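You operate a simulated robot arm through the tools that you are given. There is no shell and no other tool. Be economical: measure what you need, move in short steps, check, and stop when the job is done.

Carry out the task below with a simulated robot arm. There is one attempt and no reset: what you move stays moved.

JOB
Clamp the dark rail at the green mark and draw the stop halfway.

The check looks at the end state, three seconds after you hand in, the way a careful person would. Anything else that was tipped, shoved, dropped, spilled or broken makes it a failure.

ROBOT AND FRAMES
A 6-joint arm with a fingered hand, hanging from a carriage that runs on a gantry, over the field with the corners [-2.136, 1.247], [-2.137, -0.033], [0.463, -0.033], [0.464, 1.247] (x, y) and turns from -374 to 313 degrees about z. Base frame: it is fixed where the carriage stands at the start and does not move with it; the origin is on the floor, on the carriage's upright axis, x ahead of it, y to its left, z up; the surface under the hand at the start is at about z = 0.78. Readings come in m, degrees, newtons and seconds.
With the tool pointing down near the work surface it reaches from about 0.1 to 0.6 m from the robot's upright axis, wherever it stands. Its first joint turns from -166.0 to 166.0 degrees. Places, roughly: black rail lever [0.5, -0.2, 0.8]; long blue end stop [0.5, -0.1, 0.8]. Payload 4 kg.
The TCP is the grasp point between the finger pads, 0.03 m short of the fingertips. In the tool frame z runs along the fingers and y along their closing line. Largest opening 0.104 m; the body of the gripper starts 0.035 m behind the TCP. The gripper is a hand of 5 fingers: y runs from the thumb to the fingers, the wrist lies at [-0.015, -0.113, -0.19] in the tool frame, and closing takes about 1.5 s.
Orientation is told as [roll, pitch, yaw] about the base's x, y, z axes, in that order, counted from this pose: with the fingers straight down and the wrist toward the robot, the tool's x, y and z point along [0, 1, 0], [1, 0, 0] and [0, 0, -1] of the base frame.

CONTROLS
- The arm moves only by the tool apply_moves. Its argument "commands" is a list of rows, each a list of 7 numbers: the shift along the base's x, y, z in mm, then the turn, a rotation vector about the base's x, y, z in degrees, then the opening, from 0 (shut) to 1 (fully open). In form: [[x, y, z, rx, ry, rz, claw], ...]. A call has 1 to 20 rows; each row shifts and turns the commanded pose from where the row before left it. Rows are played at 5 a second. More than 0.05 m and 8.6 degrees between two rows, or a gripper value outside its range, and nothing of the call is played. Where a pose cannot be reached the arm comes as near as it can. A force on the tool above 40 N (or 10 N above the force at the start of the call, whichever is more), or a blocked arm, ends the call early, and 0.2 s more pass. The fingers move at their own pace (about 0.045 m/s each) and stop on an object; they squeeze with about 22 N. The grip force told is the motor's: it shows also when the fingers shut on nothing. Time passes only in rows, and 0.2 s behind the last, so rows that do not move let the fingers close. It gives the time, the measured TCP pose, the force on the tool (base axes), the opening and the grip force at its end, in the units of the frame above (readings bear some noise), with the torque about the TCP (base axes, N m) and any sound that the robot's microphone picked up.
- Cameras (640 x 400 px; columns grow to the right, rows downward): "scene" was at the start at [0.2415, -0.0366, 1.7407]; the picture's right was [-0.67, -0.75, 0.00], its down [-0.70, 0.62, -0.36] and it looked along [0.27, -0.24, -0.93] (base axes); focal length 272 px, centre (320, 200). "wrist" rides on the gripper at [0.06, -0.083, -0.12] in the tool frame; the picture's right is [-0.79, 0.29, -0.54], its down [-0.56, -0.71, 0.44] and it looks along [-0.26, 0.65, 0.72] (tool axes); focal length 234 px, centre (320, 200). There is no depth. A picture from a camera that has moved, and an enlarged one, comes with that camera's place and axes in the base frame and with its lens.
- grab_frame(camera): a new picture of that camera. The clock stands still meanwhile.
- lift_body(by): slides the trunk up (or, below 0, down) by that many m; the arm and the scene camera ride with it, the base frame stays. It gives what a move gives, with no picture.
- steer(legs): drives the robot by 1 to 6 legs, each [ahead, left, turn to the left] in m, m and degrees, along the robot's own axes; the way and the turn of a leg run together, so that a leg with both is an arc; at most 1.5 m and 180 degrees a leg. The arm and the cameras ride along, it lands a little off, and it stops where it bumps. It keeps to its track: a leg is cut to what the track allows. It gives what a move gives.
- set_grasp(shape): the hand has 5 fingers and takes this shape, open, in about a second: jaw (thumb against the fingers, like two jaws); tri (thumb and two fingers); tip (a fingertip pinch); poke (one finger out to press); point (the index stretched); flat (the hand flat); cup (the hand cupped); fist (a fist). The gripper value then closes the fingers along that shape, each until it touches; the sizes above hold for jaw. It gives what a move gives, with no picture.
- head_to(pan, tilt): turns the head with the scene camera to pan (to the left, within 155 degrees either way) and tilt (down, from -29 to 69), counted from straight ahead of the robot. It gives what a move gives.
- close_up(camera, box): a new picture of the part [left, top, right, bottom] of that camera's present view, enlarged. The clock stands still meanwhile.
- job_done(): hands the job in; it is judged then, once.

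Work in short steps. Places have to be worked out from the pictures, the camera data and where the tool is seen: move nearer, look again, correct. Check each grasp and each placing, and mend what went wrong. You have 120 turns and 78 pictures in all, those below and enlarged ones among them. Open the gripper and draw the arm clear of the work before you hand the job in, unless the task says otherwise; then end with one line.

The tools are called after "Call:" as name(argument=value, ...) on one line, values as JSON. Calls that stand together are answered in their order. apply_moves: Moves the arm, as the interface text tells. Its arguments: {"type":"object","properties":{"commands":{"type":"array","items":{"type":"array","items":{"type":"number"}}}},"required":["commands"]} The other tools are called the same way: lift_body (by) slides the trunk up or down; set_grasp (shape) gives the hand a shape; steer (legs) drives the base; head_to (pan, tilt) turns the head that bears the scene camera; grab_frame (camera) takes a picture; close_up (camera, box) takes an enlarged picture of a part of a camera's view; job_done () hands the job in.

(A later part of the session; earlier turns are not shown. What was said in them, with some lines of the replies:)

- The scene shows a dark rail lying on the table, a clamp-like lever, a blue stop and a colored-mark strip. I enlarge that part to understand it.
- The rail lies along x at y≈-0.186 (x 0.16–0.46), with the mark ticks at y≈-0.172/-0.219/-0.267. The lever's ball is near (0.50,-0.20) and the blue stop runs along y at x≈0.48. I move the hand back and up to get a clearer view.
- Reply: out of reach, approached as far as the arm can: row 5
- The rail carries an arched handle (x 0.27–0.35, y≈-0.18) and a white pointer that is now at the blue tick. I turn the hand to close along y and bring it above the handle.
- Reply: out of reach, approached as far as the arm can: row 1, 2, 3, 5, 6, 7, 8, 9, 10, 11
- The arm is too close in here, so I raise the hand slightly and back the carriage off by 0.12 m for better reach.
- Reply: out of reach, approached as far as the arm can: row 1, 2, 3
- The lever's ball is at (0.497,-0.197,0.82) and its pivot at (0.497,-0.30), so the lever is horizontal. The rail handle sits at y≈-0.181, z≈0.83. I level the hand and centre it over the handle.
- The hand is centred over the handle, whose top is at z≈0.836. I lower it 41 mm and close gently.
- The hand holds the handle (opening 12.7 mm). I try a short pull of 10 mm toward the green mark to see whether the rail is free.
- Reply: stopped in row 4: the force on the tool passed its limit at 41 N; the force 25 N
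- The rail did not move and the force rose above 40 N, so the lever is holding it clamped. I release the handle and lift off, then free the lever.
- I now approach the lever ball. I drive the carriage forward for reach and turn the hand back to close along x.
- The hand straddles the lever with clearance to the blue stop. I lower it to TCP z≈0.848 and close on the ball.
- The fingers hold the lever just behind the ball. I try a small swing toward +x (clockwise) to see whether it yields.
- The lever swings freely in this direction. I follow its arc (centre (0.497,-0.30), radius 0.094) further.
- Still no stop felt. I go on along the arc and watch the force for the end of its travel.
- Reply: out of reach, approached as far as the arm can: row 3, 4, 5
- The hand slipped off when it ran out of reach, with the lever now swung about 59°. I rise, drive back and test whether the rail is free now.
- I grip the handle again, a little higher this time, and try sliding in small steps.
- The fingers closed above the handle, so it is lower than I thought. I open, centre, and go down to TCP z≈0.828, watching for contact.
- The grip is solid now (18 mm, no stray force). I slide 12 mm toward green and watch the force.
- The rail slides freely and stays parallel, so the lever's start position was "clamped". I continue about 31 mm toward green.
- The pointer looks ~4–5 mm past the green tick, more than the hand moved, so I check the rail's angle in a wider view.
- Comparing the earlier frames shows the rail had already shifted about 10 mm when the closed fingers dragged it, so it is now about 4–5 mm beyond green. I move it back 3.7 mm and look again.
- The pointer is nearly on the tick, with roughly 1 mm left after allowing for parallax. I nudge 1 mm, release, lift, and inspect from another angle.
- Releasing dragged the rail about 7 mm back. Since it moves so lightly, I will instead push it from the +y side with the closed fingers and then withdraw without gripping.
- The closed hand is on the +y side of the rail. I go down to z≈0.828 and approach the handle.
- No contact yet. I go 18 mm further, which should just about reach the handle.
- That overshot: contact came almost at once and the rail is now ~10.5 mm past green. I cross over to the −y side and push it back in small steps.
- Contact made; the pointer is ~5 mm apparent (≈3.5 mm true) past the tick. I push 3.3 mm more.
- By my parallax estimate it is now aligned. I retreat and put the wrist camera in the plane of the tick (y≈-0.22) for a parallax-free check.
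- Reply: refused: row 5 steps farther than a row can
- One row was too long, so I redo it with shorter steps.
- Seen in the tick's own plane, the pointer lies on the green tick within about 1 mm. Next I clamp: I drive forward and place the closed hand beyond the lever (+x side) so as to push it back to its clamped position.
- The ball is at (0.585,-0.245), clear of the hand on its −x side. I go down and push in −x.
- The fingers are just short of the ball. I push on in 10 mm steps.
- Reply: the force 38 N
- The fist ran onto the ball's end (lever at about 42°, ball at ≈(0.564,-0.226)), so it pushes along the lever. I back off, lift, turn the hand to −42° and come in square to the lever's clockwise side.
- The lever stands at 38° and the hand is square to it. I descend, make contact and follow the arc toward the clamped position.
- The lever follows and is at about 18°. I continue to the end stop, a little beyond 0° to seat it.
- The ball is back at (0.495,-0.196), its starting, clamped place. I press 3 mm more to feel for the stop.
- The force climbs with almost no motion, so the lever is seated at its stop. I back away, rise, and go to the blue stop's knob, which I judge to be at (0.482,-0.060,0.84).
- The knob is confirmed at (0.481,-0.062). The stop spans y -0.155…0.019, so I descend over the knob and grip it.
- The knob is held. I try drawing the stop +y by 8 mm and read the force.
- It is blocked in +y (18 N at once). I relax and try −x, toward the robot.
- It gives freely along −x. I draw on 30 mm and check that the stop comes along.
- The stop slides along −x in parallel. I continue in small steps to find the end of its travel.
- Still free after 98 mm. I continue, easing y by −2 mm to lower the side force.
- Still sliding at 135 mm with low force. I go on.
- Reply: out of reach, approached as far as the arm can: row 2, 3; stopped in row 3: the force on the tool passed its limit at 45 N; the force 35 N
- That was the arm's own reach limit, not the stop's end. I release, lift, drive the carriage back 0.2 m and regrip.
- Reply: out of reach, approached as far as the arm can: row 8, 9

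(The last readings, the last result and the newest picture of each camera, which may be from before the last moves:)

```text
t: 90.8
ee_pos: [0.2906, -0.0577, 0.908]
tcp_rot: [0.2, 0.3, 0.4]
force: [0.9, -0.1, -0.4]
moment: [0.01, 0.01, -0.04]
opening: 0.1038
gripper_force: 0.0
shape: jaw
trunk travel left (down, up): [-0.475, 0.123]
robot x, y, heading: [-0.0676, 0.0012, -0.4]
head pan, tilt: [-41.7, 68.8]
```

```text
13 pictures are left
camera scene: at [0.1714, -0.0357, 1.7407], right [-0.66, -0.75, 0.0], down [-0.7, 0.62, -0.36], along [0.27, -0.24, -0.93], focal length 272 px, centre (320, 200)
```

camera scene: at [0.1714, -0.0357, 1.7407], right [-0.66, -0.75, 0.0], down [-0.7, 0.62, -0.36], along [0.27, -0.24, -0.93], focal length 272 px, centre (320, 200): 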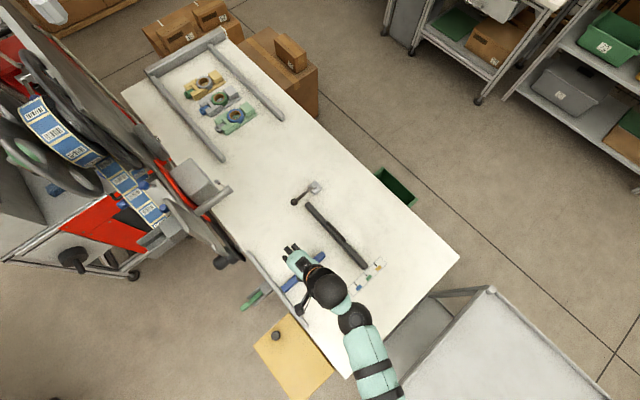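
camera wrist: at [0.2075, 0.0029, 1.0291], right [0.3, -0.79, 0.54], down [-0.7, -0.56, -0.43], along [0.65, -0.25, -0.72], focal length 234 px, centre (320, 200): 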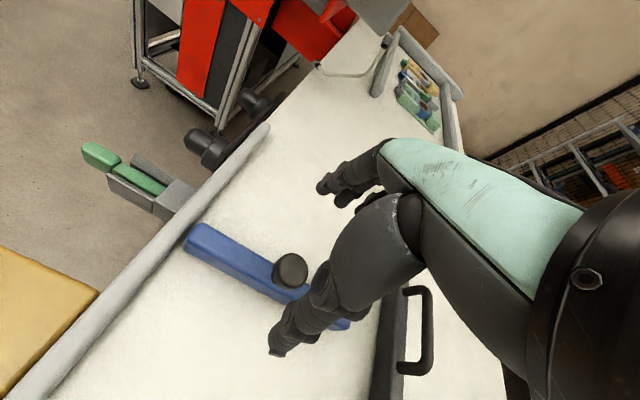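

The knob is at x≈0.290, so 192 mm drawn so far. The stop rides along the grey edge bar, which spans x≈0.155–0.478. I regrip and carry on to feel the end of its travel.

Call:
apply_moves(commands=[[0, -3, -30, 0, 0, 0, 1], [0, 0, -30, 0, 0, 0, 1], [0, 0, -20, 0, 0, 0, 1], [0, 0, 0, 0, 0, 0, 0.6], [0, 0, 0, 0, 0, 0, 0.3], [0, 0, 0, 0, 0, 0, 0], [0, 0, 0, 0, 0, 0, 0], [0, 0, 0, 0, 0, 0, 0], [0, 0, 0, 0, 0, 0, 0], [0, 0, 0, 0, 0, 0, 0]])

Call:
apply_moves(commands=[[-6, 0, 0, 0, 0, 0, 0], [-6, 0, 0, 0, 0, 0, 0], [-6, 0, 0, 0, 0, 0, 0], [-6, 0, 0, 0, 0, 0, 0], [-6, 0, 0, 0, 0, 0, 0], [0, 0, 0, 0, 0, 0, 0]])

```text
t: 93.0
ee_pos: [0.2877, -0.0617, 0.8295]
tcp_rot: [0.2, 0.2, 0.4]
force: [-0.1, -0.7, -1.2]
moment: [-0.06, 0.02, 0.09]
opening: 0.0179
gripper_force: 22.1
shape: jaw
trunk travel left (down, up): [-0.475, 0.123]
robot x, y, heading: [-0.0694, -0.0041, -0.2]
head pan, tilt: [-41.7, 68.8]
```

```text
t: 94.4
ee_pos: [0.2591, -0.0625, 0.8295]
tcp_rot: [0.3, 0.3, 0.5]
force: [0.2, 0.9, -6.0]
moment: [0.01, -0.01, 0.07]
opening: 0.0178
gripper_force: 21.9
shape: jaw
trunk travel left (down, up): [-0.475, 0.123]
robot x, y, heading: [-0.0696, 0.0005, 0.4]
head pan, tilt: [-41.7, 68.8]
```

Still free at x=0.259. I go on.

Call:
apply_moves(commands=[[-6, 0, 0, 0, 0, 0, 0], [-6, 0, 0, 0, 0, 0, 0], [-6, 0, 0, 0, 0, 0, 0], [-6, 0, 0, 0, 0, 0, 0], [-6, 0, 0, 0, 0, 0, 0], [0, 0, 0, 0, 0, 0, 0]])

```text
t: 95.8
ee_pos: [0.2277, -0.0614, 0.8303]
tcp_rot: [0.2, 0.2, 0.4]
force: [1.0, -1.6, -11.6]
moment: [-0.01, -0.06, 0.07]
opening: 0.0174
gripper_force: 22.1
shape: jaw
trunk travel left (down, up): [-0.475, 0.123]
robot x, y, heading: [-0.067, -0.0, -0.0]
head pan, tilt: [-41.7, 68.8]
```

Call:
apply_moves(commands=[[-5, 0, -0.5, 0, 0, 0, 0], [-5, 0, -0.5, 0, 0, 0, 0], [-5, 0, 0, 0, 0, 0, 0], [-5, 0, 0, 0, 0, 0, 0], [-5, 0, 0, 0, 0, 0, 0], [0, 0, 0, 0, 0, 0, 0]])

Call:
grab_frame(camera="wrist")

```text
t: 97.2
ee_pos: [0.204, -0.0623, 0.8305]
tcp_rot: [0.2, 0.4, 0.4]
force: [0.6, -0.5, -2.2]
moment: [0.03, -0.07, 0.1]
opening: 0.0178
gripper_force: 22.2
shape: jaw
trunk travel left (down, up): [-0.475, 0.123]
robot x, y, heading: [-0.0676, -0.0027, -0.0]
head pan, tilt: [-41.7, 68.8]
```

```text
12 pictures are left
camera wrist: at [0.1204, -0.0021, 0.9492], right [0.3, -0.79, 0.54], down [-0.7, -0.56, -0.43], along [0.65, -0.25, -0.72], focal length 234 px, centre (320, 200)
```

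wrist: 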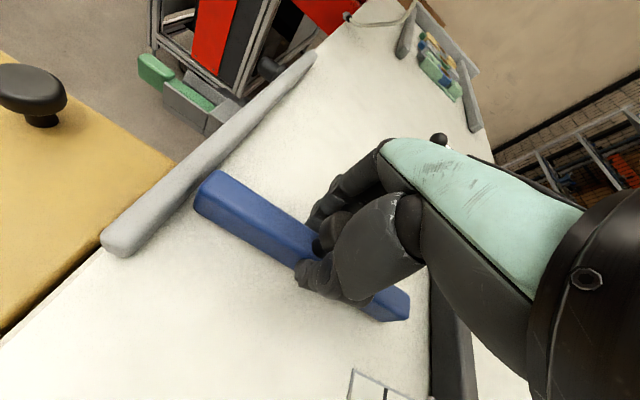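

The bar's near end is at x≈0.15, so the limit should be close. I continue in 4 mm steps.

Call:
apply_moves(commands=[[-4, 0, 0, 0, 0, 0, 0], [-4, 0, 0, 0, 0, 0, 0], [-4, 0, 0, 0, 0, 0, 0], [-4, 0, 0, 0, 0, 0, 0], [-4, 0, 0, 0, 0, 0, 0], [-4, 0, 0, 0, 0, 0, 0], [0, 0, 0, 0, 0, 0, 0]])

```text
t: 98.8
ee_pos: [0.1818, -0.0616, 0.829]
tcp_rot: [0.2, 0.2, 0.5]
force: [1.1, 2.9, 13.3]
moment: [-0.21, -0.12, 0.21]
opening: 0.0179
gripper_force: 22.0
shape: jaw
trunk travel left (down, up): [-0.475, 0.123]
robot x, y, heading: [-0.0759, -0.0024, 0.2]
head pan, tilt: [-41.7, 68.8]
```

Call:
apply_moves(commands=[[-4, 0, 1, 0, 0, 0, 0], [-4, 0, 0.5, 0, 0, 0, 0], [-4, 0, 0, 0, 0, 0, 0], [-4, 0, 0, 0, 0, 0, 0], [-4, 0, 0, 0, 0, 0, 0], [0, 0, 0, 0, 0, 0, 0]])

```text
t: 100.2
ee_pos: [0.1687, -0.0627, 0.8309]
tcp_rot: [0.1, -0.2, 0.4]
force: [30.4, 0.7, -6.6]
moment: [0.04, -0.74, 0.11]
opening: 0.0186
gripper_force: 22.4
shape: jaw
trunk travel left (down, up): [-0.475, 0.123]
robot x, y, heading: [-0.0742, 0.0017, 0.3]
head pan, tilt: [-41.7, 68.8]
```

That is the end of travel: 30 N at x≈0.169. To fix the midpoint surely, I push the stop back in +x with the same grip and feel for the other end.

Call:
apply_moves(commands=[[6, 0, 0, 0, 0, 0, 0], [8, 0, 0, 0, 0, 0, 0], [8, 0, 0, 0, 0, 0, 0], [8, 0, 0, 0, 0, 0, 0], [8, 0, 0, 0, 0, 0, 0], [8, 0, 0, 0, 0, 0, 0], [8, 0, 0, 0, 0, 0, 0], [8, 0, 0, 0, 0, 0, 0], [8, 0, 0, 0, 0, 0, 0], [8, 0, 0, 0, 0, 0, 0], [8, 0, 0, 0, 0, 0, 0], [8, 0, 0, 0, 0, 0, 0], [8, 0, 0, 0, 0, 0, 0], [8, 0, 0, 0, 0, 0, 0], [8, 0, 0, 0, 0, 0, 0], [0, 0, 0, 0, 0, 0, 0]])

```text
t: 103.6
ee_pos: [0.2798, -0.0624, 0.8297]
tcp_rot: [0.2, 0.1, 0.3]
force: [-0.3, 1.8, 10.0]
moment: [0.11, 0.05, 0.09]
opening: 0.0208
gripper_force: 22.2
shape: jaw
trunk travel left (down, up): [-0.475, 0.123]
robot x, y, heading: [-0.0685, 0.0009, 0.1]
head pan, tilt: [-41.7, 68.8]
```

Call:
apply_moves(commands=[[10, 0, 0.5, 0, 0, 0, 0], [10, 0, 0.5, 0, 0, 0, 0], [10, 0, 0, 0, 0, 0, 0], [10, 0, 0, 0, 0, 0, 0], [10, 0, 0, 0, 0, 0, 0], [10, 0, 0, 0, 0, 0, 0], [10, 0, 0, 0, 0, 0, 0], [10, 0, 0, 0, 0, 0, 0], [10, 0, 0, 0, 0, 0, 0], [10, 0, 0, 0, 0, 0, 0], [10, 0, 0, 0, 0, 0, 0], [10, 0, 0, 0, 0, 0, 0], [10, 0, 0, 0, 0, 0, 0], [10, 0, 0, 0, 0, 0, 0], [10, 0, 0, 0, 0, 0, 0], [10, 0, 0, 0, 0, 0, 0], [10, 0, 0, 0, 0, 0, 0], [10, 0, 0, 0, 0, 0, 0], [0, 0, 0, 0, 0, 0, 0]])

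```text
t: 107.6
ee_pos: [0.4586, -0.062, 0.8304]
tcp_rot: [0.2, 0.3, 0.3]
force: [-0.2, -0.5, -0.3]
moment: [0.02, 0.16, 0.09]
opening: 0.0199
gripper_force: 22.1
shape: jaw
trunk travel left (down, up): [-0.475, 0.123]
robot x, y, heading: [-0.0716, -0.0016, 0.0]
head pan, tilt: [-41.7, 68.8]
```

Call:
apply_moves(commands=[[5, 0, 0, 0, 0, 0, 0], [5, 0, 0, 0, 0, 0, 0], [5, 0, 0, 0, 0, 0, 0], [4, 0, 0, 0, 0, 0, 0], [4, 0, 0, 0, 0, 0, 0], [4, 0, 0, 0, 0, 0, 0], [4, 0, 0, 0, 0, 0, 0], [0, 0, 0, 0, 0, 0, 0]])

Call:
grab_frame(camera="wrist")

```text
t: 109.4
ee_pos: [0.4848, -0.0611, 0.8292]
tcp_rot: [0.2, 0.5, 0.4]
force: [-20.9, 2.2, 19.6]
moment: [0.03, 0.83, 0.0]
opening: 0.0208
gripper_force: 22.4
shape: jaw
trunk travel left (down, up): [-0.475, 0.123]
robot x, y, heading: [-0.0696, -0.0031, -0.1]
head pan, tilt: [-41.7, 68.8]
```

```text
11 pictures are left
camera wrist: at [0.4024, -0.0021, 0.949], right [0.3, -0.79, 0.54], down [-0.71, -0.56, -0.43], along [0.64, -0.25, -0.72], focal length 234 px, centre (320, 200)
```

wrist: 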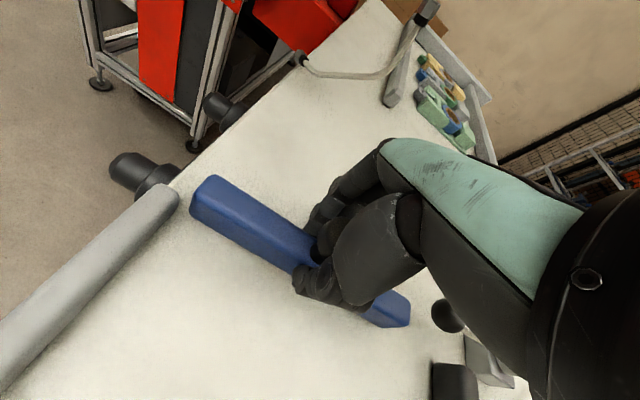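

The other end is x≈0.484, exactly the start position, so the travel is 0.169–0.484 and halfway is x≈0.326. I draw the stop there.

Call:
apply_moves(commands=[[-10, 0, 1, 0, 0, 0, 0], [-10, 0, 0, 0, 0, 0, 0], [-10, 0, 0, 0, 0, 0, 0], [-10, 0, 0, 0, 0, 0, 0], [-10, 0, 0, 0, 0, 0, 0], [-10, 0, 0, 0, 0, 0, 0], [-10, 0, 0, 0, 0, 0, 0], [-10, 0, 0, 0, 0, 0, 0], [-10, 0, 0, 0, 0, 0, 0], [-10, 0, 0, 0, 0, 0, 0], [-10, 0, 0, 0, 0, 0, 0], [-10, 0, 0, 0, 0, 0, 0], [-10, 0, 0, 0, 0, 0, 0], [-10, 0, 0, 0, 0, 0, 0], [-10, 0, 0, 0, 0, 0, 0], [-5, 0, 0, 0, 0, 0, 0], [0, 0, 0, 0, 0, 0, 0]])

```text
t: 113.0
ee_pos: [0.3331, -0.0643, 0.8313]
tcp_rot: [0.2, 0.3, 0.5]
force: [1.9, 2.0, -10.6]
moment: [0.07, 0.03, 0.12]
opening: 0.0175
gripper_force: 21.5
shape: jaw
trunk travel left (down, up): [-0.475, 0.123]
robot x, y, heading: [-0.0716, -0.0, 0.4]
head pan, tilt: [-41.7, 68.8]
```

I take the last 6.5 mm, relieve the vertical load, then release and lift.

Call:
apply_moves(commands=[[-3.5, 0, -1, 0, 0, 0, 0], [-3, 0, 0, 0, 0, 0, 0], [0, 0, 0, 0, 0, 0, 0], [0, 0, 0, 0, 0, 0, 0], [0, 0, 0, 0, 0, 0, 0.2], [0, 0, 0, 0, 0, 0, 0.3], [0, 0, 0, 0, 0, 0, 0.5], [0, 0, 0, 0, 0, 0, 0.7], [0, 0, 0, 0, 0, 0, 1], [0, 0, 0, 0, 0, 0, 1], [0, 0, 0, 0, 0, 0, 1], [0, 0, 25, 0, 0, 0, 1], [0, 0, 30, 0, 0, 0, 1], [0, 0, 30, 0, 0, 0, 1], [0, 0, 0, 0, 0, 0, 1]])

Call:
grab_frame(camera="wrist")

```text
t: 116.2
ee_pos: [0.3276, -0.0631, 0.9161]
tcp_rot: [0.2, 0.3, 0.4]
force: [0.1, -0.6, -0.4]
moment: [0.02, 0.02, 0.0]
opening: 0.1037
gripper_force: 0.1
shape: jaw
trunk travel left (down, up): [-0.475, 0.123]
robot x, y, heading: [-0.072, 0.0037, 0.3]
head pan, tilt: [-41.7, 68.8]
```

```text
10 pictures are left
camera wrist: at [0.2449, -0.0037, 1.036], right [0.3, -0.79, 0.54], down [-0.7, -0.56, -0.43], along [0.65, -0.25, -0.72], focal length 234 px, centre (320, 200)
```

wrist: 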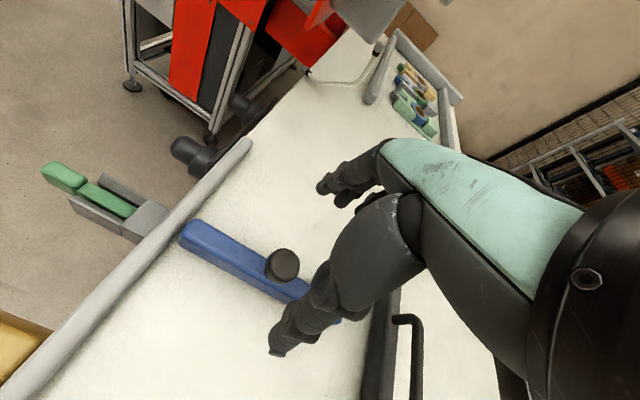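

The knob is at x≈0.329, close to mid-travel (0.326). I draw the arm back and check the rail, the lever and the stop from the scene camera.

Call:
apply_moves(commands=[[0, 30, 30, 0, 0, 0, 1], [0, 30, 30, 0, 0, 0, 1], [0, 30, 20, 0, 0, 0, 1], [0, 30, 0, 0, 0, 0, 1], [0, 0, 0, 0, 0, 0, 1]])

Call:
close_up(camera="scene", box=[230, 170, 410, 310])

```text
t: 117.4
ee_pos: [0.3278, 0.056, 0.9949]
tcp_rot: [0.2, 0.3, 0.5]
force: [-0.7, -0.3, 0.1]
moment: [0.0, 0.0, 0.01]
opening: 0.1038
gripper_force: 0.0
shape: jaw
trunk travel left (down, up): [-0.475, 0.123]
robot x, y, heading: [-0.0729, 0.0016, 0.2]
head pan, tilt: [-41.7, 68.8]
```

```text
2.86 times, centred on (320, 240) of scene
camera zoom: at [0.1713, -0.0357, 1.7407], right [-0.66, -0.75, 0.0], down [-0.7, 0.62, -0.36], along [0.27, -0.24, -0.93], focal length 777 px, centre (320, 86)
```

zoom: 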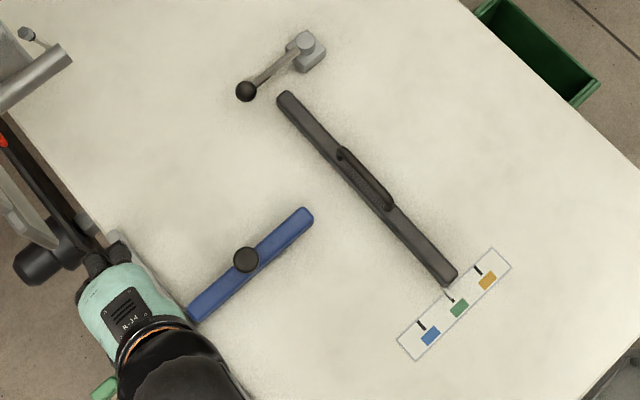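

Call:
close_up(camera="scene", box=[350, 262, 380, 286])

Call:
close_up(camera="scene", box=[284, 175, 334, 215])

```text
16.00 times, centred on (365, 274) of scene
camera zoom: at [0.1713, -0.0357, 1.7407], right [-0.66, -0.75, 0.0], down [-0.7, 0.62, -0.36], along [0.27, -0.24, -0.93], focal length 4351 px, centre (-400, -984)
```

zoom: 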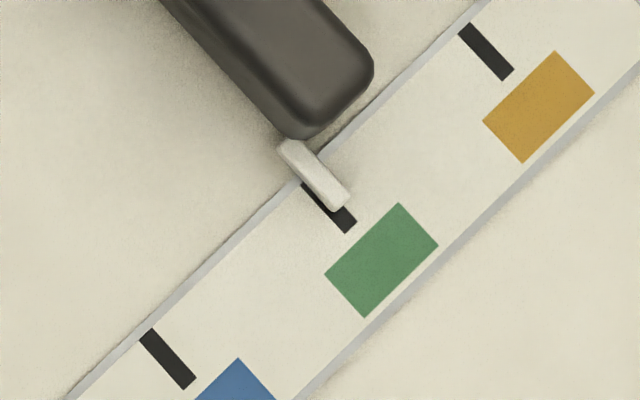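

```text
10.00 times, centred on (309, 195) of scene
camera zoom: at [0.1713, -0.0357, 1.7407], right [-0.66, -0.75, 0.0], down [-0.7, 0.62, -0.36], along [0.27, -0.24, -0.93], focal length 2719 px, centre (430, 250)
```

zoom: 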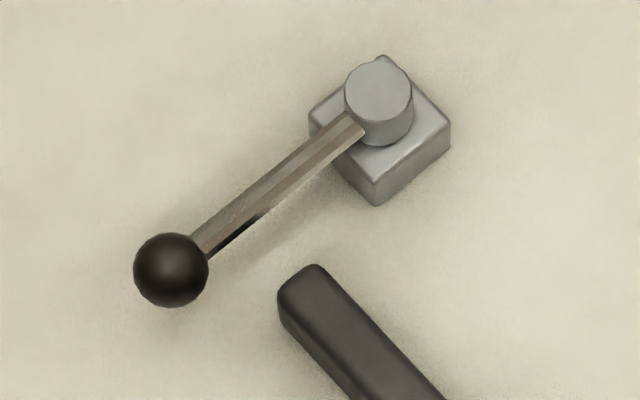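

The pointer rests on the green tick, the lever is back in its clamped position, and the stop is at mid-travel. The hand is open and clear, so I hand in.

Call:
job_done()

```text
The job is handed in.
```

I moved the dark rail to the green mark and swung its lever back to the clamped stop. The blue stop is about halfway along its travel. From the pictures, the rail's pointer is within about 1 mm of the tick; I did not test the clamp by pushing on the rail.
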